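You operate a simulated robot arm through the tools that you are given. There is no shell and no other tool.

You are at the controls of a simulated robot arm. One attempt, no reset.

JOB
Park the folder: beam down, star knobs tight, pump off, stop button in.
Fine: beam down on the bed first; stop button last.

The check looks at the end state, three seconds after you hand in, the way a careful person would. Anything else that was tipped, shoved, dropped, spilled or broken makes it a failure.

ROBOT AND FRAMES
A 7-joint arm with a two-finger parallel gripper, fixed in place. Base frame: the origin is at the foot of the arm, x ahead of it, y to its left, z up. Lengths are in cm, angles in rad, forces in N, time in s.
Its first joint turns from -2.897 to 2.897 rad. Payload 4.4 kg.
The tool frame sits at the grasp point between the pads (the TCP): z along the fingers, y along the line on which they close. The tips reach 2.3 cm beyond it. Largest opening 9.4 cm; finger width 3.8, thickness 1; the body of the gripper, 5.4 by 9.6 cm, starts 3.9 cm behind the TCP.
Orientation is told as [roll, pitch, yaw] about the base's x, y, z axes, in that order, counted from this pose: with the fingers straight down and closing along the base's y, the tool's x points along the base's -x, its y along +y and its z along -z.

CONTROLS
- The arm moves only by the tool apply_moves. Its argument "series" is text: rows parted by semicolons, each of 6 numbers parted by spaces: the shift along the tool's x, y, z in cm, then the turn, a rotation vector about the tool's x, y, z in rad. In form: x y z wx wy wz; .... A call has 1 to 20 rows; each row shifts and turns the commanded pose from where the row before left it, along the tool's axes as they then stand. "claw" is the gripper command, from -1 (fully open) to 1 (shut), values between in proportion, set as the call begins (left out, the last holds). Rows are played at 5 a second. More than 5 cm and 0.15 rad between two rows, or a gripper value outside its range, and nothing of the call is played. A pose out of reach is approached as far as the arm can. The call stops where the force on the tool passes 90 N (or 10 N more than at its start, if that is more) or the arm is blocked; 0.2 s more then pass. The fingers move at their own pace (about 7.2 cm/s each) and stop on an object; they squeeze with about 44 N. The grip force told is the motor's: it shows also when the fingers shut on nothing. Time passes only in rows, and 0.2 s behind the last, so rows that do not move let the fingers close. The reply holds the time, the measured pose of the TCP, the force on the tool along the base axes, the opening and the grip force, in the units named above and with some noise, with the torque about the TCP (base axes, N m) and any sound that the robot's microphone picked up.
- Cameras (640 x 400 px; columns grow to the right, rows downward): "scene" is fixed at [22.05, -49.8, 174.75]; the picture's right is [-0.27, 0.96, 0.00], its down [-0.71, -0.20, -0.67] and it looks along [-0.65, -0.18, 0.74] (base axes); focal length 214 px, centre (320, 200). "wrist" rides on the gripper at [8.6, 1.6, -7.5] in the tool frame; the picture's right is [-0.18, 0.98, 0.00], its down [-0.58, -0.11, -0.81] and it looks along [-0.79, -0.15, 0.59] (tool axes); focal length 243 px, centre (320, 200). There is no depth. A picture from a camera that has moved, and an enlarged one, comes with that camera's place and axes in the base frame and with its lens.
- capture(camera): a new picture of that camera. The clock stands still meanwhile.
- close_up(camera, box): a new picture of the part [left, top, right, bottom] of that camera's present view, enlarged. The clock stands still meanwhile.
- finish_job(): hands the job in; it is judged then, once.

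Places have to be worked out from the pictures, the camera data and where the tool is seen. Open the gripper and draw the arm clear of the work before you hand the job in, unless the task says otherwise.

The tools are called after "Emit:" as a command line: name --argument value ..., lists and objects as JSON in quotes. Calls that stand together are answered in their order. apply_moves: Moves the arm, as the interface text tells. Its arguments: {"type":"object","properties":{"series":{"type":"string"},"claw":{"type":"number"}},"required":["series"]} The other tools are called the same way: capture (camera) takes a picture; close_up (camera, box) takes an enlarged picture of a part of a camera's view; finish_job () hands the job in.

At the start:

```text
time_s: 0.0
tool_pos: [65.58, 47.48, 138.31]
ee_rot: [-0.001, 0.001, 0.0]
wrist_force: [0.1, 0.4, -0.6]
ft_torque: [0.01, -0.02, 0.0]
opening: 9.37
grip_force: 0.2
```

scene: 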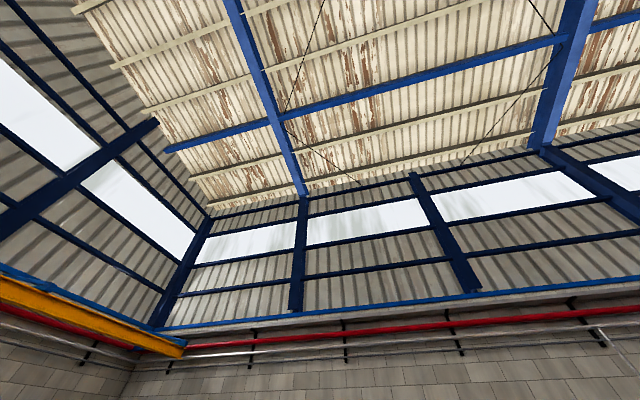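
wrist: 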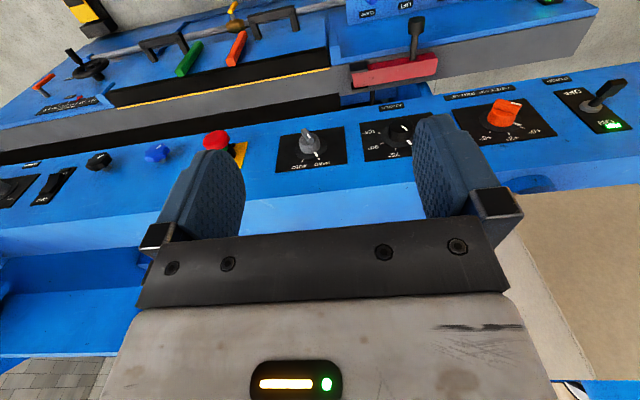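

I'll begin with fresh pictures from both cameras, because the scene view seems to be aimed at the roof and the wrist view seems to show the machine upside down.

Emit:
capture --camera "wrist"

Emit:
close_up --camera "wrist" --box '[0, 0, 320, 200]'

Emit:
close_up --camera "wrist" --box '[320, 0, 640, 200]'

```text
taken
camera wrist: at [57.03, 49.36, 145.71], right [0.18, 0.98, 0.0], down [0.58, -0.11, 0.81], along [0.79, -0.15, -0.59], focal length 243 px, centre (320, 200)
```

wrist: 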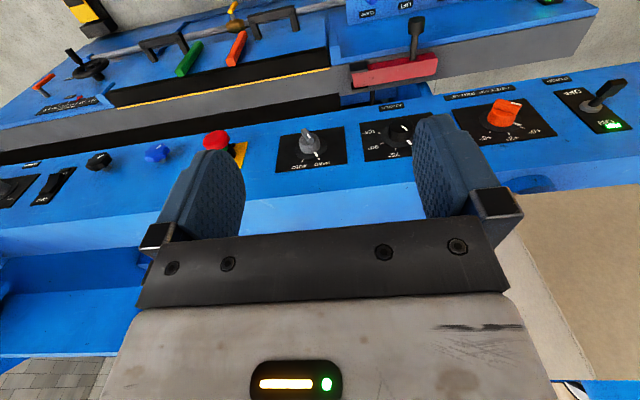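

```text
2.00 times, centred on (160, 100) of wrist
camera zoom: at [57.03, 49.36, 145.71], right [0.18, 0.98, 0.0], down [0.58, -0.11, 0.81], along [0.79, -0.15, -0.59], focal length 485 px, centre (640, 400)
```

zoom: 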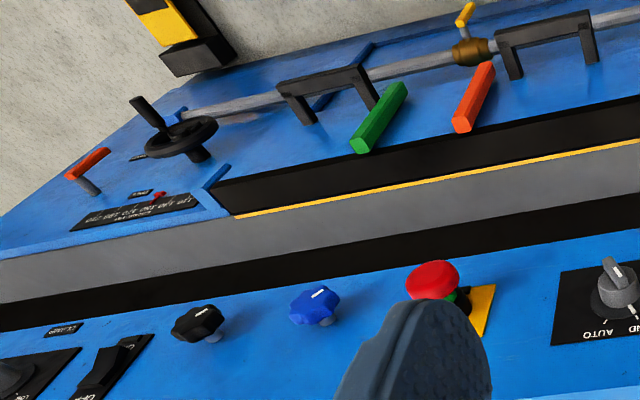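

```text
2.00 times, centred on (480, 100) of wrist
camera zoom: at [57.03, 49.36, 145.71], right [0.18, 0.98, 0.0], down [0.58, -0.11, 0.81], along [0.79, -0.15, -0.59], focal length 485 px, centre (0, 400)
```

zoom: 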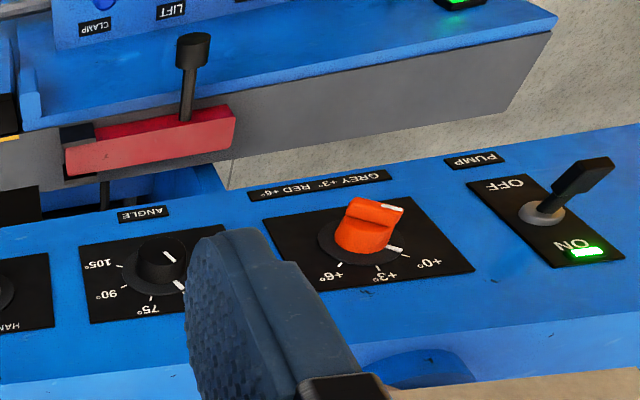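

The machine's text is readable from the robot's side, with the bed near the robot and the control panel beyond it. I'll rise 10 cm for a second viewpoint, so I can work out heights by parallax.

Emit:
apply_moves --series "0 0 -3 0 0 0; 0 0 -4 0 0 0; 0 0 -3 0 0 0; 0 0 0 0 0 0"

Emit:
capture --camera "wrist"

```text
time_s: 1.0
tool_pos: [65.68, 47.69, 148.46]
ee_rot: [0.0, 0.0, -0.001]
wrist_force: [0.2, -0.7, 0.7]
ft_torque: [0.01, 0.03, 0.02]
opening: 9.4
grip_force: 0.0
```

```text
taken
camera wrist: at [57.09, 49.43, 155.71], right [0.18, 0.98, 0.0], down [0.58, -0.11, 0.81], along [0.79, -0.15, -0.59], focal length 243 px, centre (320, 200)
```

wrist: 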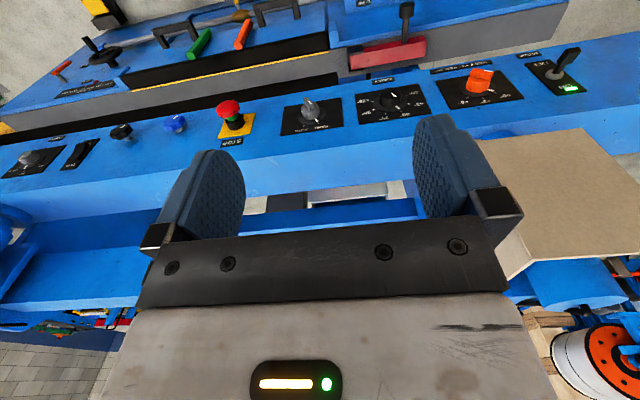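

Triangulating between the two views puts the red stop button near (82, 26, 111). I'll draw back toward the base at this height to see the bed and the rest of the machine.

Emit:
apply_moves --series "4 0 0 0 0 0; 4 0 0 0 0 0; 4 0 0 0 0 0; 4 0 0 0 0 0; 4 0 0 0 0 0; 4 0 0 0 0 0; 0 0 0 0 0 0"

Emit:
capture --camera "wrist"

```text
time_s: 2.6
tool_pos: [41.74, 47.82, 148.4]
ee_rot: [0.0, 0.0, -0.001]
wrist_force: [-0.4, 0.2, 0.1]
ft_torque: [0.01, 0.0, 0.01]
opening: 9.41
grip_force: 0.0
```

```text
taken
camera wrist: at [33.01, 49.54, 155.77], right [0.18, 0.98, 0.0], down [0.58, -0.11, 0.81], along [0.79, -0.15, -0.59], focal length 243 px, centre (320, 200)
```

wrist: 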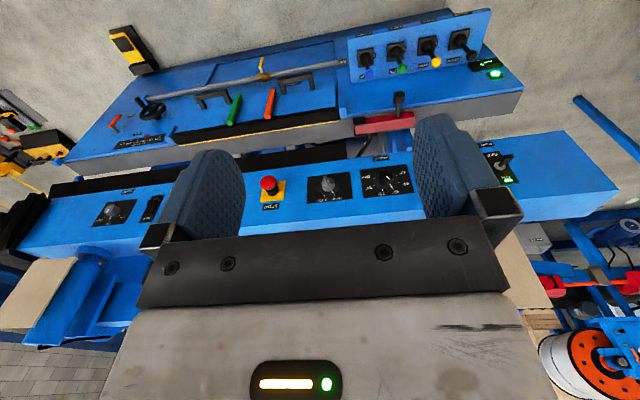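

Now the whole near side is in view. I'll zoom in on several areas to read the labels and identify the parts.

Emit:
close_up --camera "wrist" --box '[60, 60, 220, 160]'

Emit:
close_up --camera "wrist" --box '[200, 50, 360, 150]'

Emit:
close_up --camera "wrist" --box '[340, 10, 520, 125]'

Emit:
close_up --camera "wrist" --box '[20, 150, 240, 290]'

Emit:
close_up --camera "wrist" --box '[230, 130, 420, 250]'

Emit:
close_up --camera "wrist" --box '[440, 120, 640, 245]'

```text
4.00 times, centred on (140, 110) of wrist
camera zoom: at [33.01, 49.54, 155.77], right [0.18, 0.98, 0.0], down [0.58, -0.11, 0.81], along [0.79, -0.15, -0.59], focal length 970 px, centre (1040, 560)
```

zoom: 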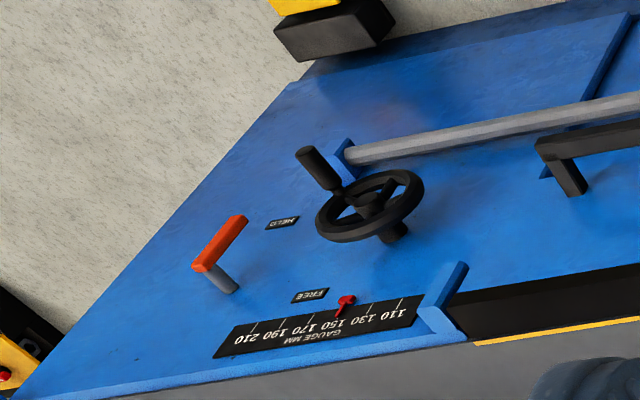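

```text
4.00 times, centred on (280, 100) of wrist
camera zoom: at [33.01, 49.54, 155.77], right [0.18, 0.98, 0.0], down [0.58, -0.11, 0.81], along [0.79, -0.15, -0.59], focal length 970 px, centre (480, 600)
```

zoom: 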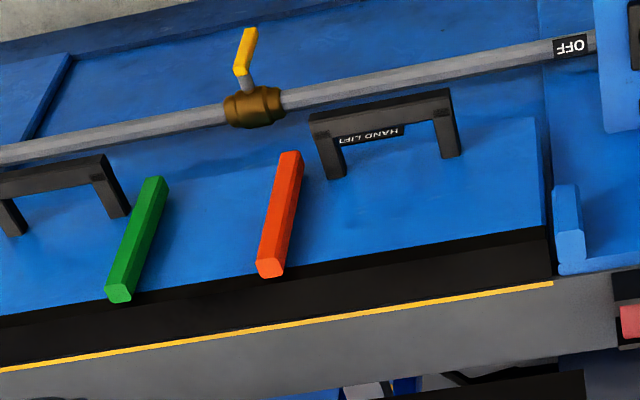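

```text
3.48 times, centred on (430, 68) of wrist
camera zoom: at [33.01, 49.54, 155.77], right [0.18, 0.98, 0.0], down [0.58, -0.11, 0.81], along [0.79, -0.15, -0.59], focal length 844 px, centre (-63, 661)
```

zoom: 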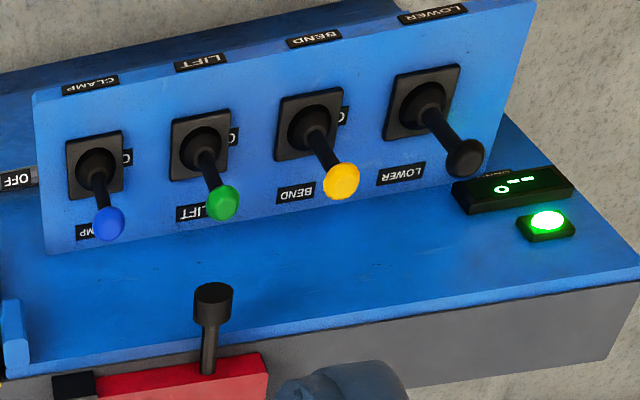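

```text
2.86 times, centred on (130, 220) of wrist
camera zoom: at [33.01, 49.54, 155.77], right [0.18, 0.98, 0.0], down [0.58, -0.11, 0.81], along [0.79, -0.15, -0.59], focal length 693 px, centre (863, 143)
```

zoom: 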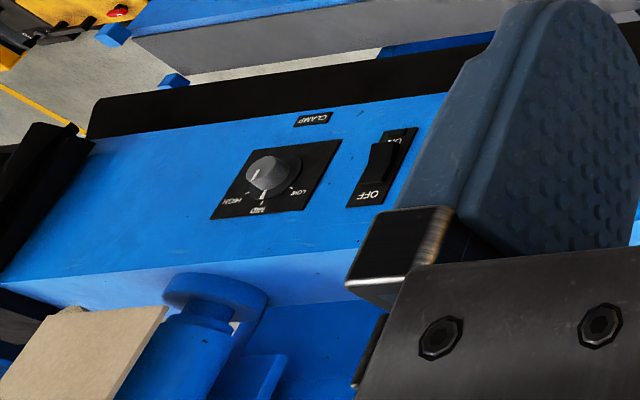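

```text
3.33 times, centred on (325, 190) of wrist
camera zoom: at [33.01, 49.54, 155.77], right [0.18, 0.98, 0.0], down [0.58, -0.11, 0.81], along [0.79, -0.15, -0.59], focal length 809 px, centre (303, 233)
```

zoom: 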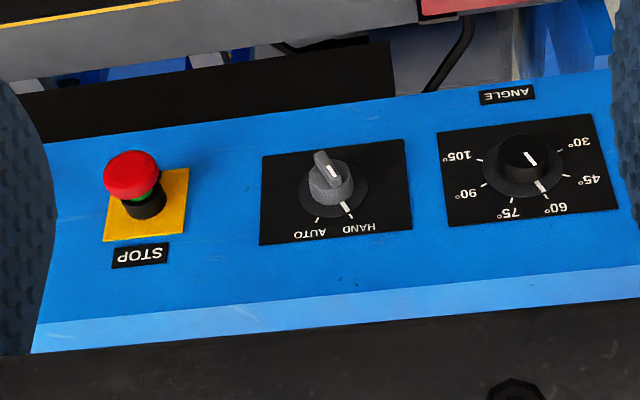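

```text
3.20 times, centred on (540, 182) of wrist
camera zoom: at [33.01, 49.54, 155.77], right [0.18, 0.98, 0.0], down [0.58, -0.11, 0.81], along [0.79, -0.15, -0.59], focal length 776 px, centre (-384, 256)
```

zoom: 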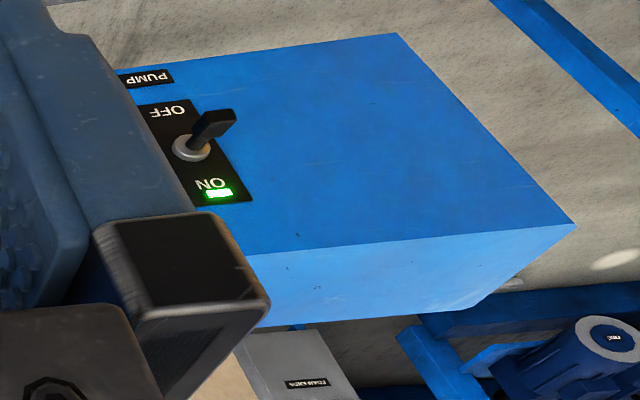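

Triangulating a few points shows the front of the machine is a near-vertical wall at x≈85, with the panel near z≈111 and the valve around z≈41. I'll pull farther back and toward the middle for a full overview.

Emit:
apply_moves --series "1.5 -4 0 0 0 0; 1.5 -4 0 0 0 0; 1.5 -4 0 0 0 0; 1.5 -4 0 0 0 0; 1.5 -4 0 0 0 0; 1.5 -4 0 0 0 0; 1.5 -4 0 0 0 0; 0 0 0 0 0 0"

Emit:
capture --camera "wrist"

```text
time_s: 4.4
tool_pos: [31.23, 19.71, 148.31]
ee_rot: [0.002, -0.002, 0.0]
wrist_force: [0.7, 0.0, 0.4]
ft_torque: [-0.01, -0.03, -0.01]
opening: 9.4
grip_force: 0.0
```

```text
taken
camera wrist: at [22.46, 21.42, 155.72], right [0.18, 0.98, 0.0], down [0.58, -0.11, 0.81], along [0.79, -0.15, -0.59], focal length 243 px, centre (320, 200)
```

wrist: 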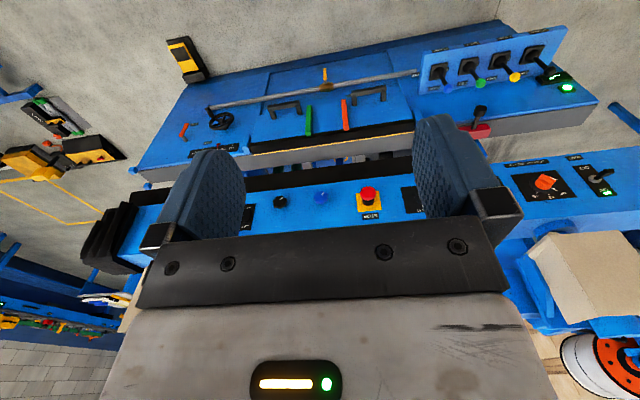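

The face is vertical, running roughly from z≈30 to z≈118. I'll zoom in on the overview to read details and measure more features.

Emit:
close_up --camera "wrist" --box '[400, 10, 640, 160]'

Emit:
close_up --camera "wrist" --box '[240, 50, 432, 170]'

Emit:
close_up --camera "wrist" --box '[120, 80, 280, 180]'

Emit:
close_up --camera "wrist" --box '[240, 130, 432, 250]'

Emit:
close_up --camera "wrist" --box '[460, 130, 640, 242]'

Emit:
close_up --camera "wrist" --box '[0, 60, 240, 210]'

```text
2.67 times, centred on (520, 85) of wrist
camera zoom: at [22.46, 21.42, 155.72], right [0.18, 0.98, 0.0], down [0.58, -0.11, 0.81], along [0.79, -0.15, -0.59], focal length 647 px, centre (-213, 507)
```

zoom: 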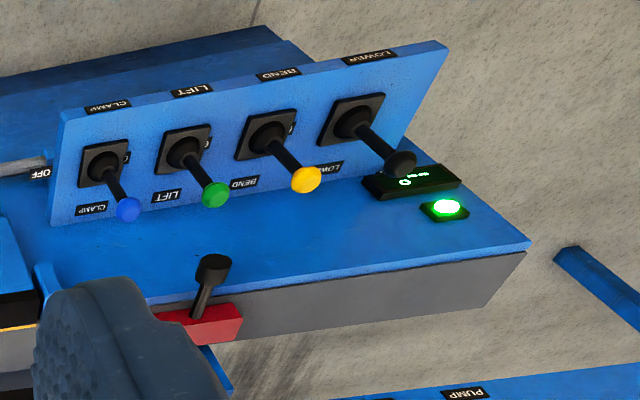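

```text
3.33 times, centred on (336, 110) of wrist
camera zoom: at [22.46, 21.42, 155.72], right [0.18, 0.98, 0.0], down [0.58, -0.11, 0.81], along [0.79, -0.15, -0.59], focal length 809 px, centre (267, 500)
```

zoom: 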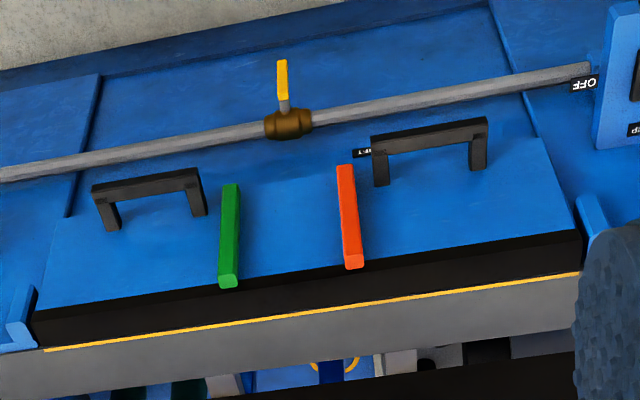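

```text
4.00 times, centred on (200, 130) of wrist
camera zoom: at [22.46, 21.42, 155.72], right [0.18, 0.98, 0.0], down [0.58, -0.11, 0.81], along [0.79, -0.15, -0.59], focal length 970 px, centre (800, 480)
```

zoom: 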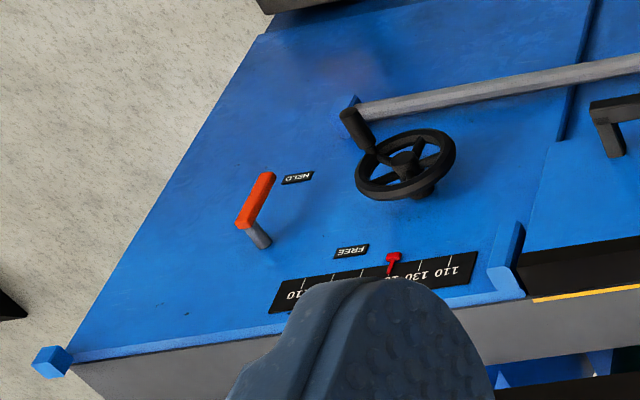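

```text
3.33 times, centred on (336, 190) of wrist
camera zoom: at [22.46, 21.42, 155.72], right [0.18, 0.98, 0.0], down [0.58, -0.11, 0.81], along [0.79, -0.15, -0.59], focal length 809 px, centre (267, 233)
```

zoom: 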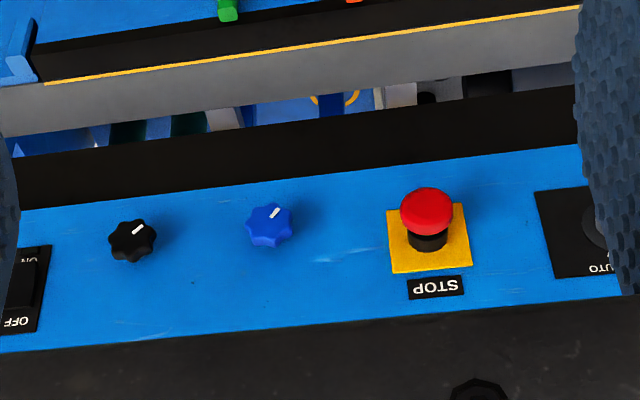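

```text
3.56 times, centred on (550, 186) of wrist
camera zoom: at [22.46, 21.42, 155.72], right [0.18, 0.98, 0.0], down [0.58, -0.11, 0.81], along [0.79, -0.15, -0.59], focal length 863 px, centre (-498, 250)
```

zoom: 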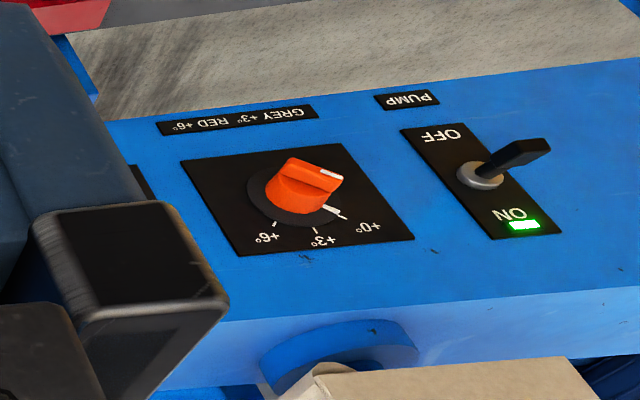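

```text
2.67 times, centred on (120, 135) of wrist
camera zoom: at [22.46, 21.42, 155.72], right [0.18, 0.98, 0.0], down [0.58, -0.11, 0.81], along [0.79, -0.15, -0.59], focal length 647 px, centre (853, 373)
```

zoom: 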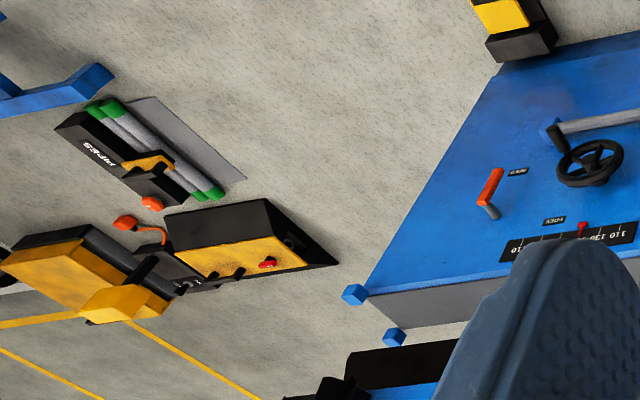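

The gap between the upper panel beam (black lower edge z≈95) and the grey bed top (z≈79) needs a level look. I'll tilt the tool so the camera looks horizontally, then descend to about z≈110 well back from the machine.

Emit:
apply_moves --series "0 0 0 0 -0.128 0; 0 0 0 0 -0.128 0; 0 0 0 0 -0.128 0; 0 0 0 0 -0.128 0; 0 0 0 0 -0.128 0; 0 0 0 0 0 0"

Emit:
capture --camera "wrist"

```text
time_s: 5.8
tool_pos: [31.22, 19.68, 148.42]
ee_rot: [-0.002, -0.639, -0.001]
wrist_force: [1.1, 0.9, -0.7]
ft_torque: [-0.03, 0.0, 0.0]
opening: 9.38
grip_force: 0.2
```

```text
taken
camera wrist: at [19.82, 21.4, 149.09], right [0.15, 0.98, 0.11], down [-0.02, -0.11, 0.99], along [0.99, -0.15, 0.0], focal length 243 px, centre (320, 200)
```

wrist: 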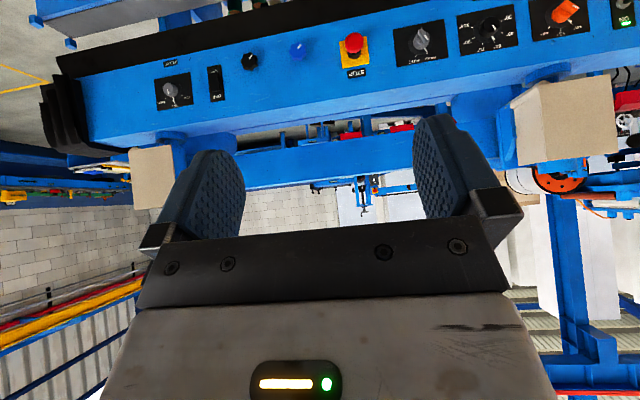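

The panel beam hangs from an overhead frame by two round columns. I'll descend to look into the gap between the beam and the bed.

Emit:
apply_moves --series "2.7 0 3.6 0 0 0; 2.7 0 3.6 0 0 0; 2.7 0 3.6 0 0 0; 2.7 0 3.6 0 0 0; 2.7 0 3.6 0 0 0; 2.7 0 3.6 0 0 0; 2.7 0 3.6 0 0 0; 2.7 0 3.6 0 0 0; 2.7 0 3.6 0 0 0; 0 0 0 0 0 0"

Emit:
capture --camera "wrist"

```text
time_s: 8.0
tool_pos: [30.9, 19.77, 107.85]
ee_rot: [0.0, -0.64, -0.001]
wrist_force: [0.7, 0.5, -0.7]
ft_torque: [0.0, 0.0, 0.0]
opening: 9.41
grip_force: 0.1
```

```text
taken
camera wrist: at [19.62, 21.44, 108.52], right [0.15, 0.98, 0.11], down [-0.02, -0.11, 0.99], along [0.99, -0.15, 0.0], focal length 243 px, centre (320, 200)
```

wrist: 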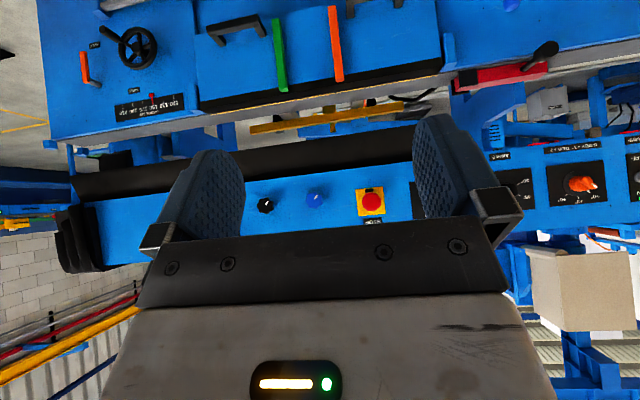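

I can now see into the gap, where there's a yellow bar and a red block with a lever at the right. I'll zoom in on each.

Emit:
close_up --camera "wrist" --box '[190, 60, 430, 210]'

Emit:
close_up --camera "wrist" --box '[430, 20, 640, 151]'

Emit:
close_up --camera "wrist" --box '[40, 60, 240, 185]'

Emit:
close_up --camera "wrist" --box '[40, 0, 240, 125]'

Emit:
close_up --camera "wrist" --box '[430, 120, 640, 251]'

```text
2.67 times, centred on (310, 135) of wrist
camera zoom: at [19.62, 21.44, 108.52], right [0.15, 0.98, 0.11], down [-0.02, -0.11, 0.99], along [0.99, -0.15, 0.0], focal length 647 px, centre (347, 373)
```

zoom: 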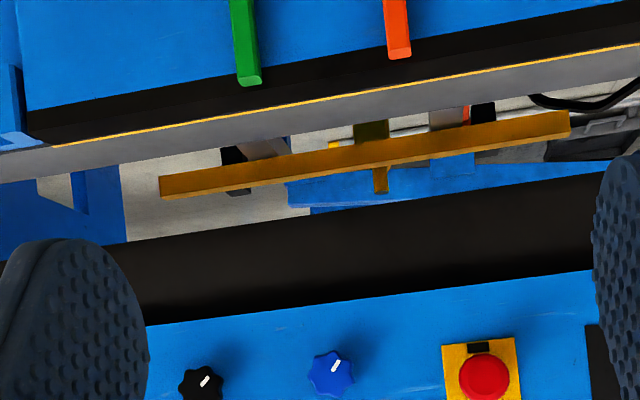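

```text
3.05 times, centred on (535, 86) of wrist
camera zoom: at [19.62, 21.44, 108.52], right [0.15, 0.98, 0.11], down [-0.02, -0.11, 0.99], along [0.99, -0.15, 0.0], focal length 739 px, centre (-335, 549)
```

zoom: 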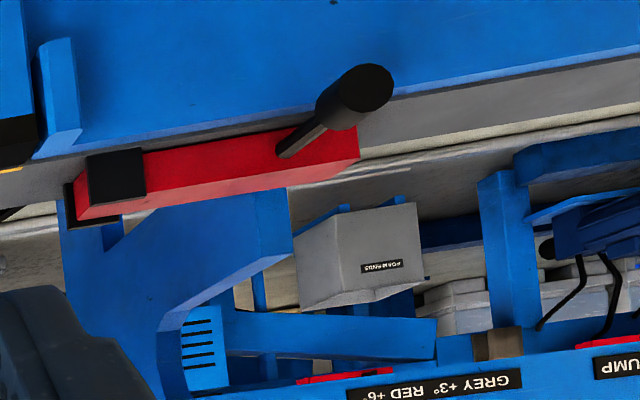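

```text
3.20 times, centred on (140, 122) of wrist
camera zoom: at [19.62, 21.44, 108.52], right [0.15, 0.98, 0.11], down [-0.02, -0.11, 0.99], along [0.99, -0.15, 0.0], focal length 776 px, centre (896, 448)
```

zoom: 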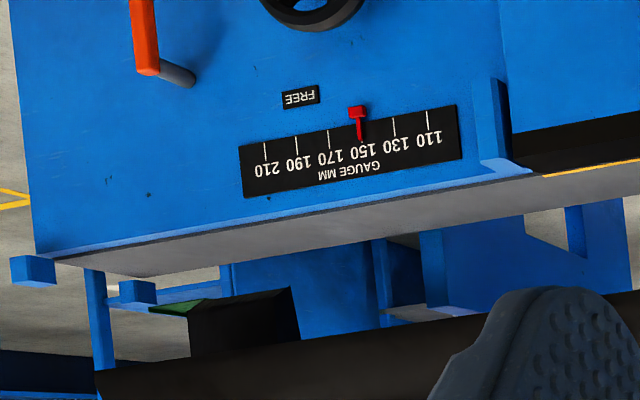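

```text
3.20 times, centred on (140, 62) of wrist
camera zoom: at [19.62, 21.44, 108.52], right [0.15, 0.98, 0.11], down [-0.02, -0.11, 0.99], along [0.99, -0.15, 0.0], focal length 776 px, centre (896, 640)
```

zoom: 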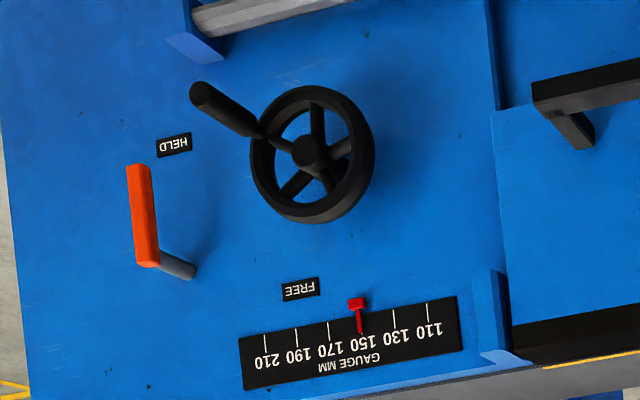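

```text
3.05 times, centred on (535, 186) of wrist
camera zoom: at [19.62, 21.44, 108.52], right [0.15, 0.98, 0.11], down [-0.02, -0.11, 0.99], along [0.99, -0.15, 0.0], focal length 739 px, centre (-335, 244)
```

zoom: 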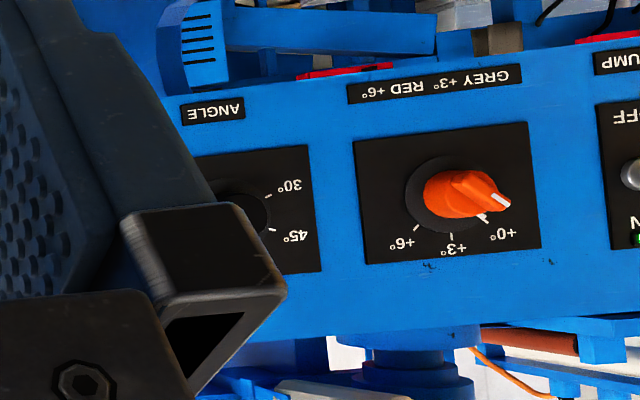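

The lever board needs a frontal view to read its labels. I'll move the camera to face it at about z≈65, y≈65, staying well back from the machine.

Emit:
apply_moves --series "1.33 3.25 3.12 0 0 0; 1.33 3.25 3.12 0 0 0; 1.33 3.25 3.12 0 0 0; 1.33 3.25 3.12 0 0 0; 1.33 3.25 3.12 0 0 0; 1.33 3.25 3.12 0 0 0; 1.33 3.25 3.12 0 0 0; 1.33 3.25 3.12 0 0 0; 1.33 3.25 3.12 0 0 0; 1.33 3.25 3.12 0 0 0; 1.33 3.25 3.12 0 0 0; 1.33 3.25 3.12 0 0 0; 0 0 0 0 0 0"

Emit:
capture --camera "wrist"

```text
time_s: 10.8
tool_pos: [40.39, 58.62, 68.28]
ee_rot: [0.0, -0.641, 0.0]
wrist_force: [0.3, 0.3, -0.3]
ft_torque: [0.01, 0.0, -0.01]
opening: 9.39
grip_force: 0.1
```

```text
taken
camera wrist: at [29.01, 60.24, 68.87], right [0.15, 0.98, 0.11], down [-0.02, -0.11, 0.99], along [0.99, -0.15, 0.0], focal length 243 px, centre (320, 200)
```

wrist: 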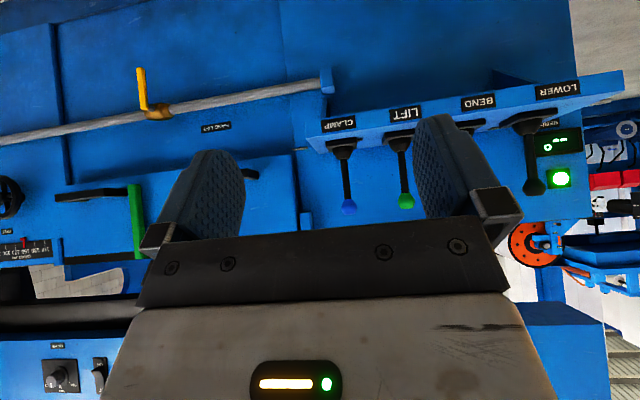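

The lever board is a shelf with upright levers; the labels read CLAMP, LIFT, BEND and LOWER. I'll zoom in.

Emit:
close_up --camera "wrist" --box '[300, 60, 460, 160]'

Emit:
close_up --camera "wrist" --box '[440, 60, 640, 210]'

Emit:
close_up --camera "wrist" --box '[0, 50, 320, 250]'

Emit:
close_up --camera "wrist" --box '[300, 120, 460, 220]'

```text
4.00 times, centred on (380, 110) of wrist
camera zoom: at [29.01, 60.24, 68.87], right [0.15, 0.98, 0.11], down [-0.02, -0.11, 0.99], along [0.99, -0.15, 0.0], focal length 970 px, centre (80, 560)
```

zoom: 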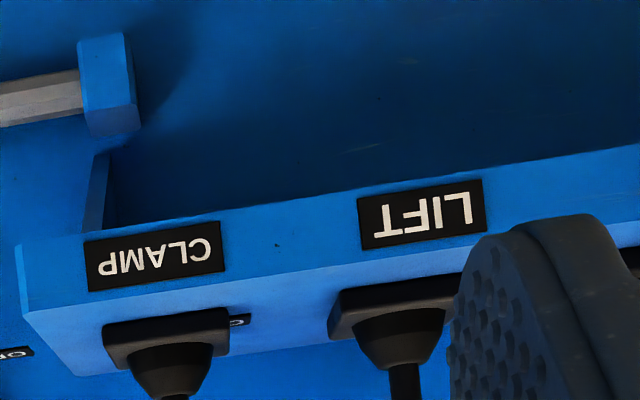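

```text
2.67 times, centred on (540, 135) of wrist
camera zoom: at [29.01, 60.24, 68.87], right [0.15, 0.98, 0.11], down [-0.02, -0.11, 0.99], along [0.99, -0.15, 0.0], focal length 647 px, centre (-267, 373)
```

zoom: 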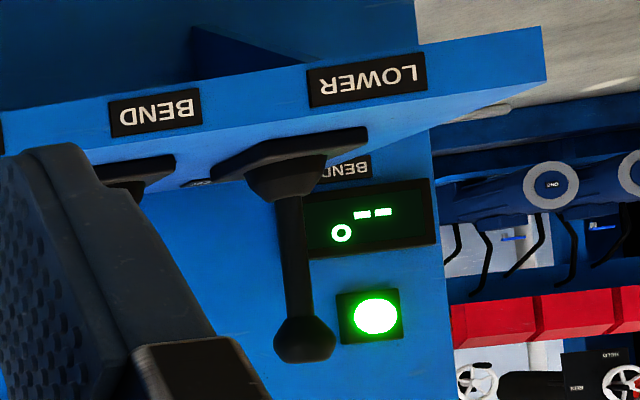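

```text
2.00 times, centred on (160, 150) of wrist
camera zoom: at [29.01, 60.24, 68.87], right [0.15, 0.98, 0.11], down [-0.02, -0.11, 0.99], along [0.99, -0.15, 0.0], focal length 485 px, centre (640, 300)
```

zoom: 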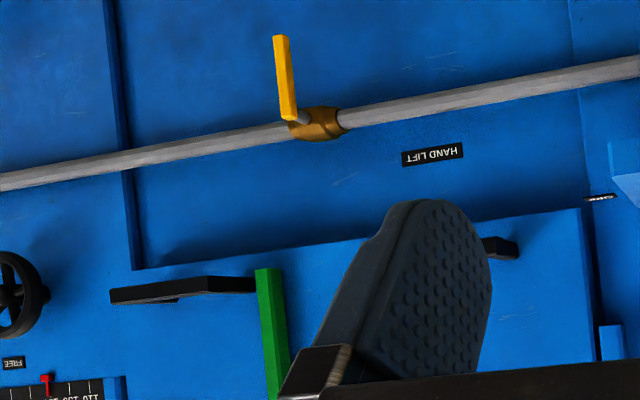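

```text
4.00 times, centred on (380, 170) of wrist
camera zoom: at [29.01, 60.24, 68.87], right [0.15, 0.98, 0.11], down [-0.02, -0.11, 0.99], along [0.99, -0.15, 0.0], focal length 970 px, centre (80, 320)
```

zoom: 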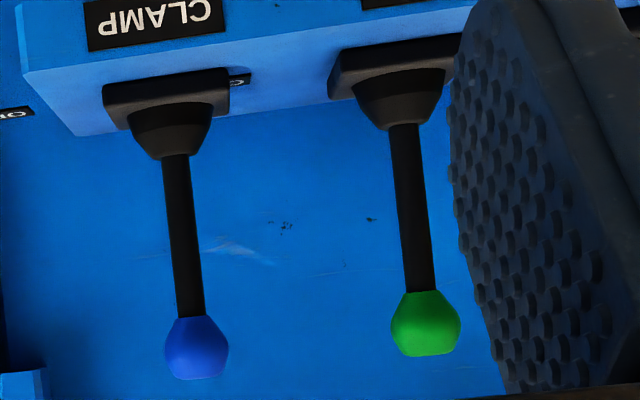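

The levers stand upright at neutral on a shelf. Next I'll take a closer level look at the red bar with the black lever and the gap at the right end of the bed.

Emit:
apply_moves --series "-4.23 -1.1 -1.335 0 0 0; -4.23 -1.1 -1.335 0 0 0; -4.23 -1.1 -1.335 0 0 0; -4.23 -1.1 -1.335 0 0 0; -4.23 -1.1 -1.335 0 0 0; -4.23 -1.1 -1.335 0 0 0; 0 0 0 0 0 0"

Emit:
capture --camera "wrist"

Emit:
close_up --camera "wrist" --box '[220, 60, 440, 198]'

```text
time_s: 12.4
tool_pos: [56.33, 51.99, 89.76]
ee_rot: [0.0, -0.641, 0.0]
wrist_force: [0.4, 0.1, 0.0]
ft_torque: [-0.02, -0.03, -0.02]
opening: 9.37
grip_force: 0.1
```

```text
taken
camera wrist: at [44.86, 53.67, 90.46], right [0.15, 0.98, 0.11], down [-0.02, -0.11, 0.99], along [0.99, -0.15, 0.0], focal length 243 px, centre (320, 200)
```

wrist: 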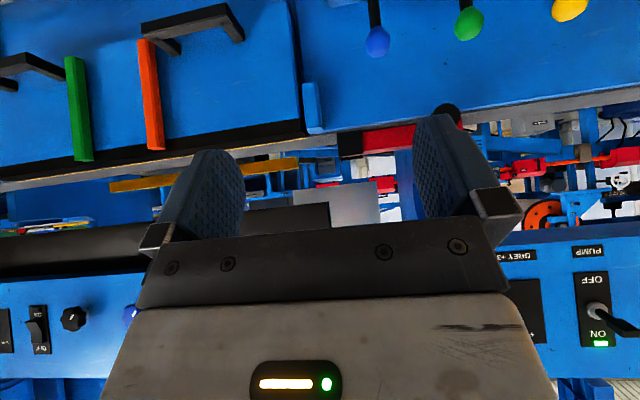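

```text
2.90 times, centred on (330, 129) of wrist
camera zoom: at [44.86, 53.67, 90.46], right [0.15, 0.98, 0.11], down [-0.02, -0.11, 0.99], along [0.99, -0.15, 0.0], focal length 703 px, centre (291, 406)
```

zoom: 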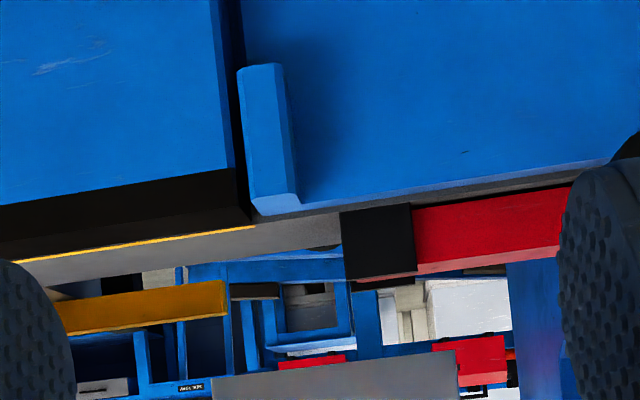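

I'm leaning towards the upper panel beam being the raised one (black blade lower edge z≈94, bed z≈79). I'll look down on the lever shelf to read the labels on its top surface before deciding anything.

Emit:
apply_moves --series "0 0 0 0 0.128 0; 0 0 0 0 0.128 0; 0 0 0 0 0.128 0; 0 0 0 0 0.128 0; 0 0 0 0 0.128 0; 1 4.5 -1 0 0 0; 1 4.5 -1 0 0 0; 1 4.5 -1 0 0 0; 1 4.5 -1 0 0 0; 0 0 0 0 0 0"

Emit:
capture --camera "wrist"

Emit:
close_up --camera "wrist" --box '[180, 60, 500, 200]'

```text
time_s: 14.6
tool_pos: [52.22, 70.2, 93.77]
ee_rot: [0.0, 0.0, 0.0]
wrist_force: [-0.1, 0.1, 0.0]
ft_torque: [-0.02, -0.02, 0.01]
opening: 9.4
grip_force: 0.1
```

```text
taken
camera wrist: at [43.58, 71.93, 101.16], right [0.18, 0.98, 0.0], down [0.58, -0.11, 0.81], along [0.79, -0.15, -0.59], focal length 243 px, centre (320, 200)
```

wrist: 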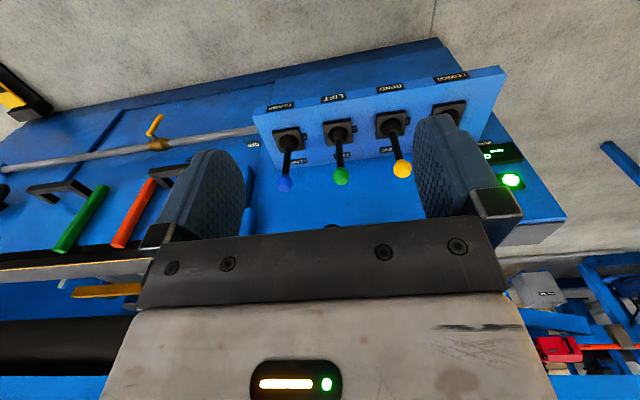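

```text
2.00 times, centred on (340, 130) of wrist
camera zoom: at [43.58, 71.93, 101.16], right [0.18, 0.98, 0.0], down [0.58, -0.11, 0.81], along [0.79, -0.15, -0.59], focal length 485 px, centre (280, 340)
```

zoom: 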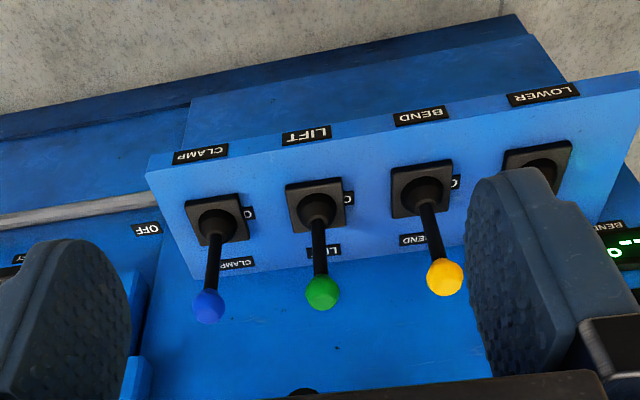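

Emit:
close_up --camera "wrist" --box '[255, 90, 415, 190]'

Emit:
close_up --camera "wrist" --box '[400, 60, 560, 200]'

Emit:
close_up --camera "wrist" --box '[0, 90, 260, 260]'

```text
4.00 times, centred on (335, 140) of wrist
camera zoom: at [43.58, 71.93, 101.16], right [0.18, 0.98, 0.0], down [0.58, -0.11, 0.81], along [0.79, -0.15, -0.59], focal length 970 px, centre (260, 440)
```

zoom: 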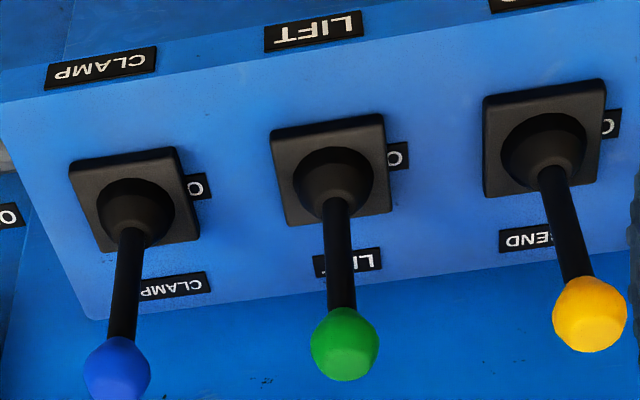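

```text
2.86 times, centred on (480, 130) of wrist
camera zoom: at [43.58, 71.93, 101.16], right [0.18, 0.98, 0.0], down [0.58, -0.11, 0.81], along [0.79, -0.15, -0.59], focal length 693 px, centre (-137, 400)
```

zoom: 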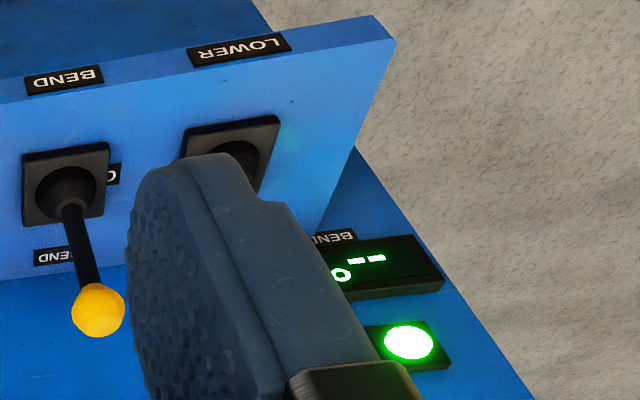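

```text
2.35 times, centred on (130, 175) of wrist
camera zoom: at [43.58, 71.93, 101.16], right [0.18, 0.98, 0.0], down [0.58, -0.11, 0.81], along [0.79, -0.15, -0.59], focal length 571 px, centre (767, 259)
```

zoom: 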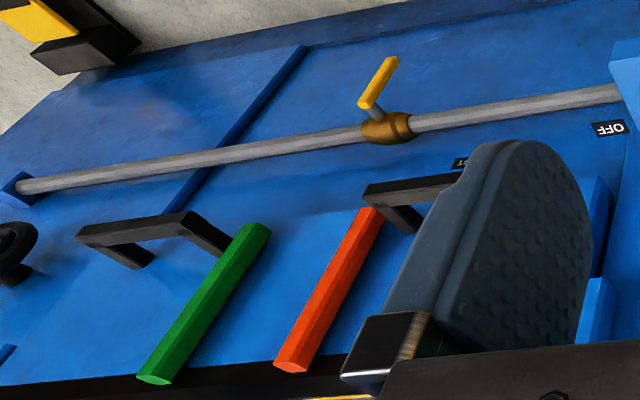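

All four levers sit at their "O" neutral and each would be pushed forward to act. I'll now look straight at the bed front and valve to read the HAND LIFT / OFF labels and see how the handle piece relates to them.

Emit:
apply_moves --series "0.65 -4.1 1.25 0 0 0; 0.65 -4.1 1.25 0 0 0; 0.65 -4.1 1.25 0 0 0; 0.65 -4.1 1.25 0 0 0; 0.65 -4.1 1.25 0 0 0; 0.65 -4.1 1.25 0 0 0; 0.65 -4.1 1.25 0 0 0; 0.65 -4.1 1.25 0 0 0; 0.65 -4.1 1.25 0 0 0; 0.65 -4.1 1.25 0 0 0; 0.65 -4.1 1.25 0 0 0; 0 0 0 0 0 0"

Emit:
capture --camera "wrist"

Emit:
close_up --camera "wrist" --box '[100, 80, 360, 242]'

Emit:
close_up --camera "wrist" --box '[340, 40, 600, 202]'

```text
time_s: 17.2
tool_pos: [45.09, 24.85, 79.92]
ee_rot: [0.002, -0.001, 0.0]
wrist_force: [0.4, -0.6, 0.1]
ft_torque: [-0.05, -0.04, -0.01]
opening: 9.37
grip_force: 0.0
```

```text
taken
camera wrist: at [36.51, 26.64, 87.18], right [0.18, 0.98, 0.0], down [0.58, -0.11, 0.81], along [0.79, -0.15, -0.59], focal length 243 px, centre (320, 200)
```

wrist: 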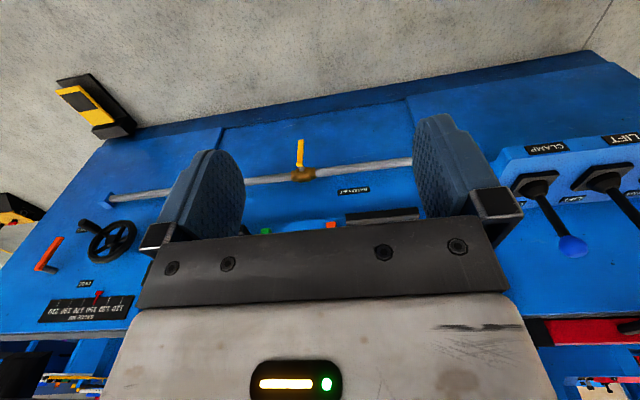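

```text
2.46 times, centred on (230, 161) of wrist
camera zoom: at [36.51, 26.64, 87.18], right [0.18, 0.98, 0.0], down [0.58, -0.11, 0.81], along [0.79, -0.15, -0.59], focal length 597 px, centre (542, 296)
```

zoom: 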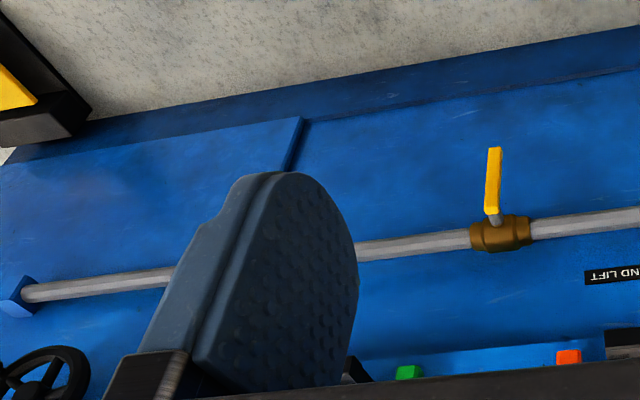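

```text
2.46 times, centred on (470, 121) of wrist
camera zoom: at [36.51, 26.64, 87.18], right [0.18, 0.98, 0.0], down [0.58, -0.11, 0.81], along [0.79, -0.15, -0.59], focal length 597 px, centre (-49, 394)
```

zoom: 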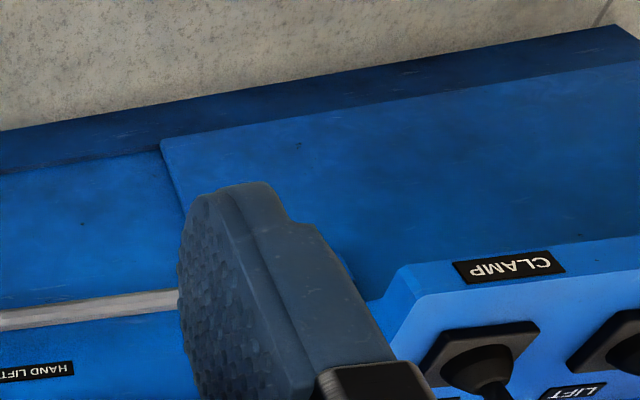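

The lever LOWER and the pump toggle sit about 120 cm out, so reach will matter. Before touching anything I'll look at the left end of the beam with a level camera.

Emit:
apply_moves --series "1.25 -3.5 -2.8 0 0 0; 1.25 -3.5 -2.8 0 0 0; 1.25 -3.5 -2.8 0 0 0; 1.25 -3.5 -2.8 0 0 0; 1.25 -3.5 -2.8 0 0 0; 1.25 -3.5 -2.8 0 0 0; 1.25 -3.5 -2.8 0 0 0; 1.25 -3.5 -2.8 0 0 0; 1.25 -3.5 -2.8 0 0 0; 1.25 -3.5 -2.8 0 0 0; 0 0 0 0 -0.128 0; 0 0 0 0 -0.128 0; 0 0 0 0 -0.128 0; 0 0 0 0 -0.128 0; 0 0 0 0 -0.128 0; 0 0 0 0 0 0"

Emit:
capture --camera "wrist"

Emit:
close_up --camera "wrist" --box '[0, 60, 320, 260]'

Emit:
close_up --camera "wrist" --box '[240, 40, 640, 290]'

```text
time_s: 20.6
tool_pos: [32.46, -9.86, 108.1]
ee_rot: [0.002, -0.642, 0.0]
wrist_force: [0.0, -0.9, 0.1]
ft_torque: [0.01, -0.01, -0.02]
opening: 9.43
grip_force: 0.0
```

```text
taken
camera wrist: at [21.21, -8.28, 108.76], right [0.15, 0.98, 0.11], down [-0.02, -0.11, 0.99], along [0.99, -0.15, 0.0], focal length 243 px, centre (320, 200)
```

wrist: 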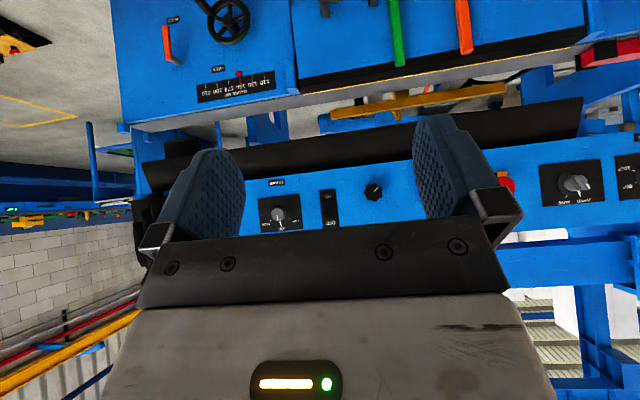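

```text
2.00 times, centred on (160, 160) of wrist
camera zoom: at [21.21, -8.28, 108.76], right [0.15, 0.98, 0.11], down [-0.02, -0.11, 0.99], along [0.99, -0.15, 0.0], focal length 485 px, centre (640, 280)
```

zoom: 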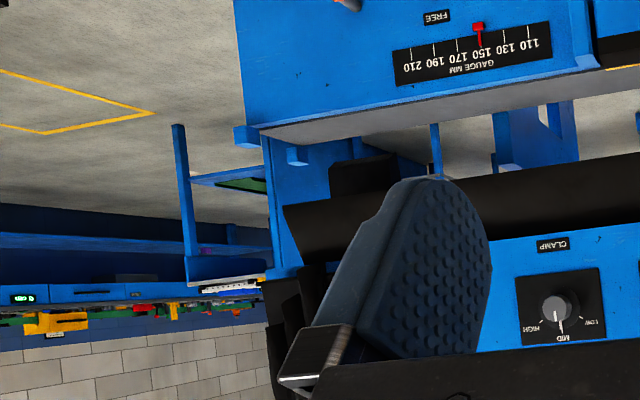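

```text
1.60 times, centred on (440, 165) of wrist
camera zoom: at [21.21, -8.28, 108.76], right [0.15, 0.98, 0.11], down [-0.02, -0.11, 0.99], along [0.99, -0.15, 0.0], focal length 388 px, centre (128, 256)
```

zoom: 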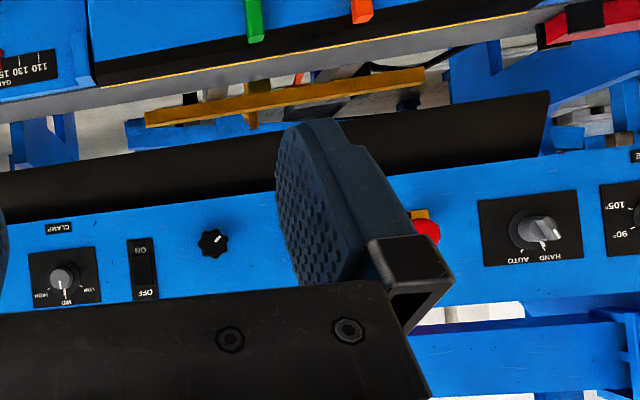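

The black blade is the nose of the upper beam (spanning roughly y −45 to 48) and hangs well clear of the bed. I'll check the right end of the beam and the top structure for any other locks or star knobs before acting.

Emit:
apply_moves --series "-2.2 3.8 -1.2 0 0 0; -2.2 3.8 -1.2 0 0 0; -2.2 3.8 -1.2 0 0 0; -2.2 3.8 -1.2 0 0 0; -2.2 3.8 -1.2 0 0 0; -2.2 3.8 -1.2 0 0 0; -2.2 3.8 -1.2 0 0 0; -2.2 3.8 -1.2 0 0 0; -2.2 3.8 -1.2 0 0 0; -2.2 3.8 -1.2 0 0 0; -2.2 3.8 -1.2 0 0 0; -2.2 3.8 -1.2 0 0 0; -2.2 3.8 -1.2 0 0 0; -2.2 3.8 -1.2 0 0 0; 0 0 0 0 0 0"

Emit:
capture --camera "wrist"

Emit:
close_up --camera "wrist" --box '[240, 0, 640, 250]'

Emit:
close_up --camera "wrist" --box '[0, 0, 320, 200]'

```text
time_s: 23.8
tool_pos: [47.2, 43.24, 140.11]
ee_rot: [0.001, -0.641, 0.001]
wrist_force: [-0.9, 0.0, -0.3]
ft_torque: [-0.02, 0.03, 0.01]
opening: 9.39
grip_force: 0.0
```

```text
taken
camera wrist: at [35.81, 45.01, 140.85], right [0.15, 0.98, 0.11], down [-0.02, -0.11, 0.99], along [0.99, -0.15, 0.0], focal length 243 px, centre (320, 200)
```

wrist: 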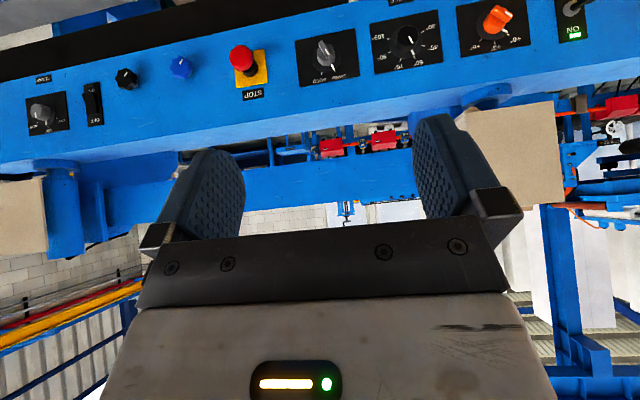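

```text
1.60 times, centred on (440, 125) of wrist
camera zoom: at [35.81, 45.01, 140.85], right [0.15, 0.98, 0.11], down [-0.02, -0.11, 0.99], along [0.99, -0.15, 0.0], focal length 388 px, centre (128, 320)
```

zoom: 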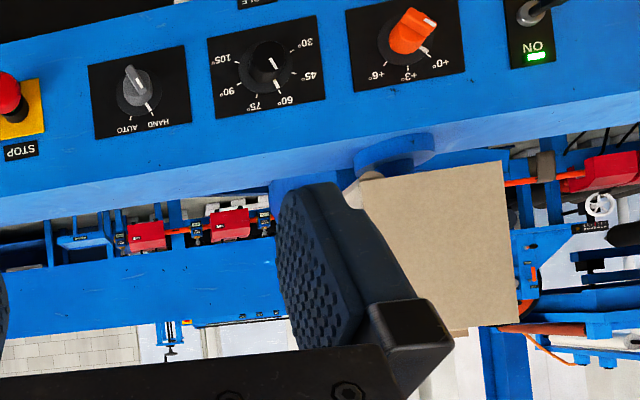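

```text
2.00 times, centred on (160, 100) of wrist
camera zoom: at [35.81, 45.01, 140.85], right [0.15, 0.98, 0.11], down [-0.02, -0.11, 0.99], along [0.99, -0.15, 0.0], focal length 485 px, centre (640, 400)
```

zoom: 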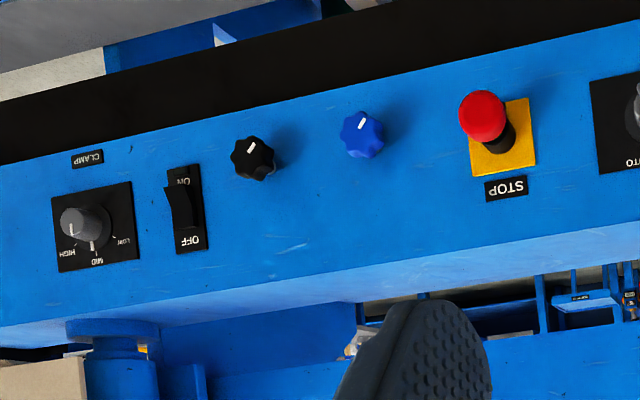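

Only two star knobs are present (black near (85, −4, 108), blue near (86, 10, 108)). For working on this vertical panel I want the tool horizontal with the camera above it, so I'll turn the wrist half a turn here in free space.

Emit:
apply_moves --series "0 0 0 0 0 -0.15; 0 0 0 0 0 -0.15; 0 0 0 0 0 -0.15; 0 0 0 0 0 -0.15; 0 0 0 0 0 -0.15; 0 0 0 0 0 -0.15; 0 0 0 0 0 -0.15; 0 0 0 0 0 -0.15; 0 0 0 0 0 -0.15; 0 0 0 0 0 -0.15; 0 0 0 0 0 -0.15; 0 0 0 0 0 -0.15; 0 0 0 0 0 -0.15; 0 0 0 0 0 -0.15; 0 0 0 0 0 -0.15; 0 0 0 0 0 -0.15; 0 0 0 0 0 -0.15; 0 0 0 0 0 -0.15; 0 0 0 0 0 -0.15; 0 0 0 0 0 -0.15"

```text
time_s: 28.0
tool_pos: [47.26, 43.19, 139.92]
ee_rot: [-0.105, 0.63, 2.967]
wrist_force: [0.0, 0.4, 0.6]
ft_torque: [0.02, 0.0, 0.02]
opening: 9.41
grip_force: 0.1
```

The half turn works. I'll finish the turn and pitch the fingers up to horizontal, pointing at the machine.

Emit:
apply_moves --series "0 0 0 0 0 -0.1416; 0 0 0 0 0.133 0; 0 0 0 0 0.133 0; 0 0 0 0 0.133 0; 0 0 0 0 0.133 0; 0 0 0 0 0.133 0; 0 0 0 0 0.133 0; 0 0 0 0 0.132 0; 0 0 0 0 0 0"

Emit:
capture --camera "wrist"

```text
time_s: 30.0
tool_pos: [47.21, 43.06, 140.0]
ee_rot: [-2.005, 1.568, 1.134]
wrist_force: [-0.2, -0.6, 0.6]
ft_torque: [-0.02, 0.02, -0.04]
opening: 9.4
grip_force: 0.0
```

```text
taken
camera wrist: at [39.72, 41.64, 148.5], right [0.0, -0.98, -0.19], down [-0.81, 0.11, -0.58], along [0.59, 0.15, -0.79], focal length 243 px, centre (320, 200)
```

wrist: 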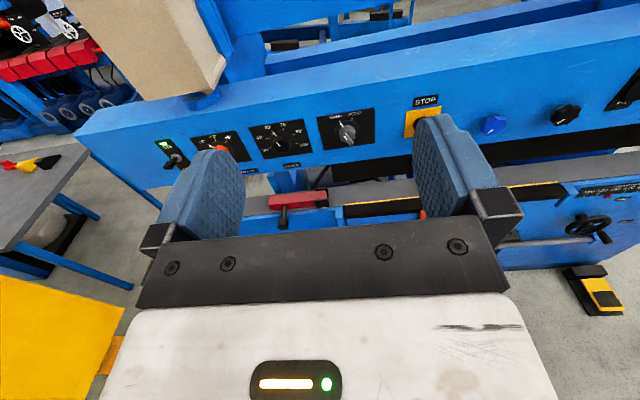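

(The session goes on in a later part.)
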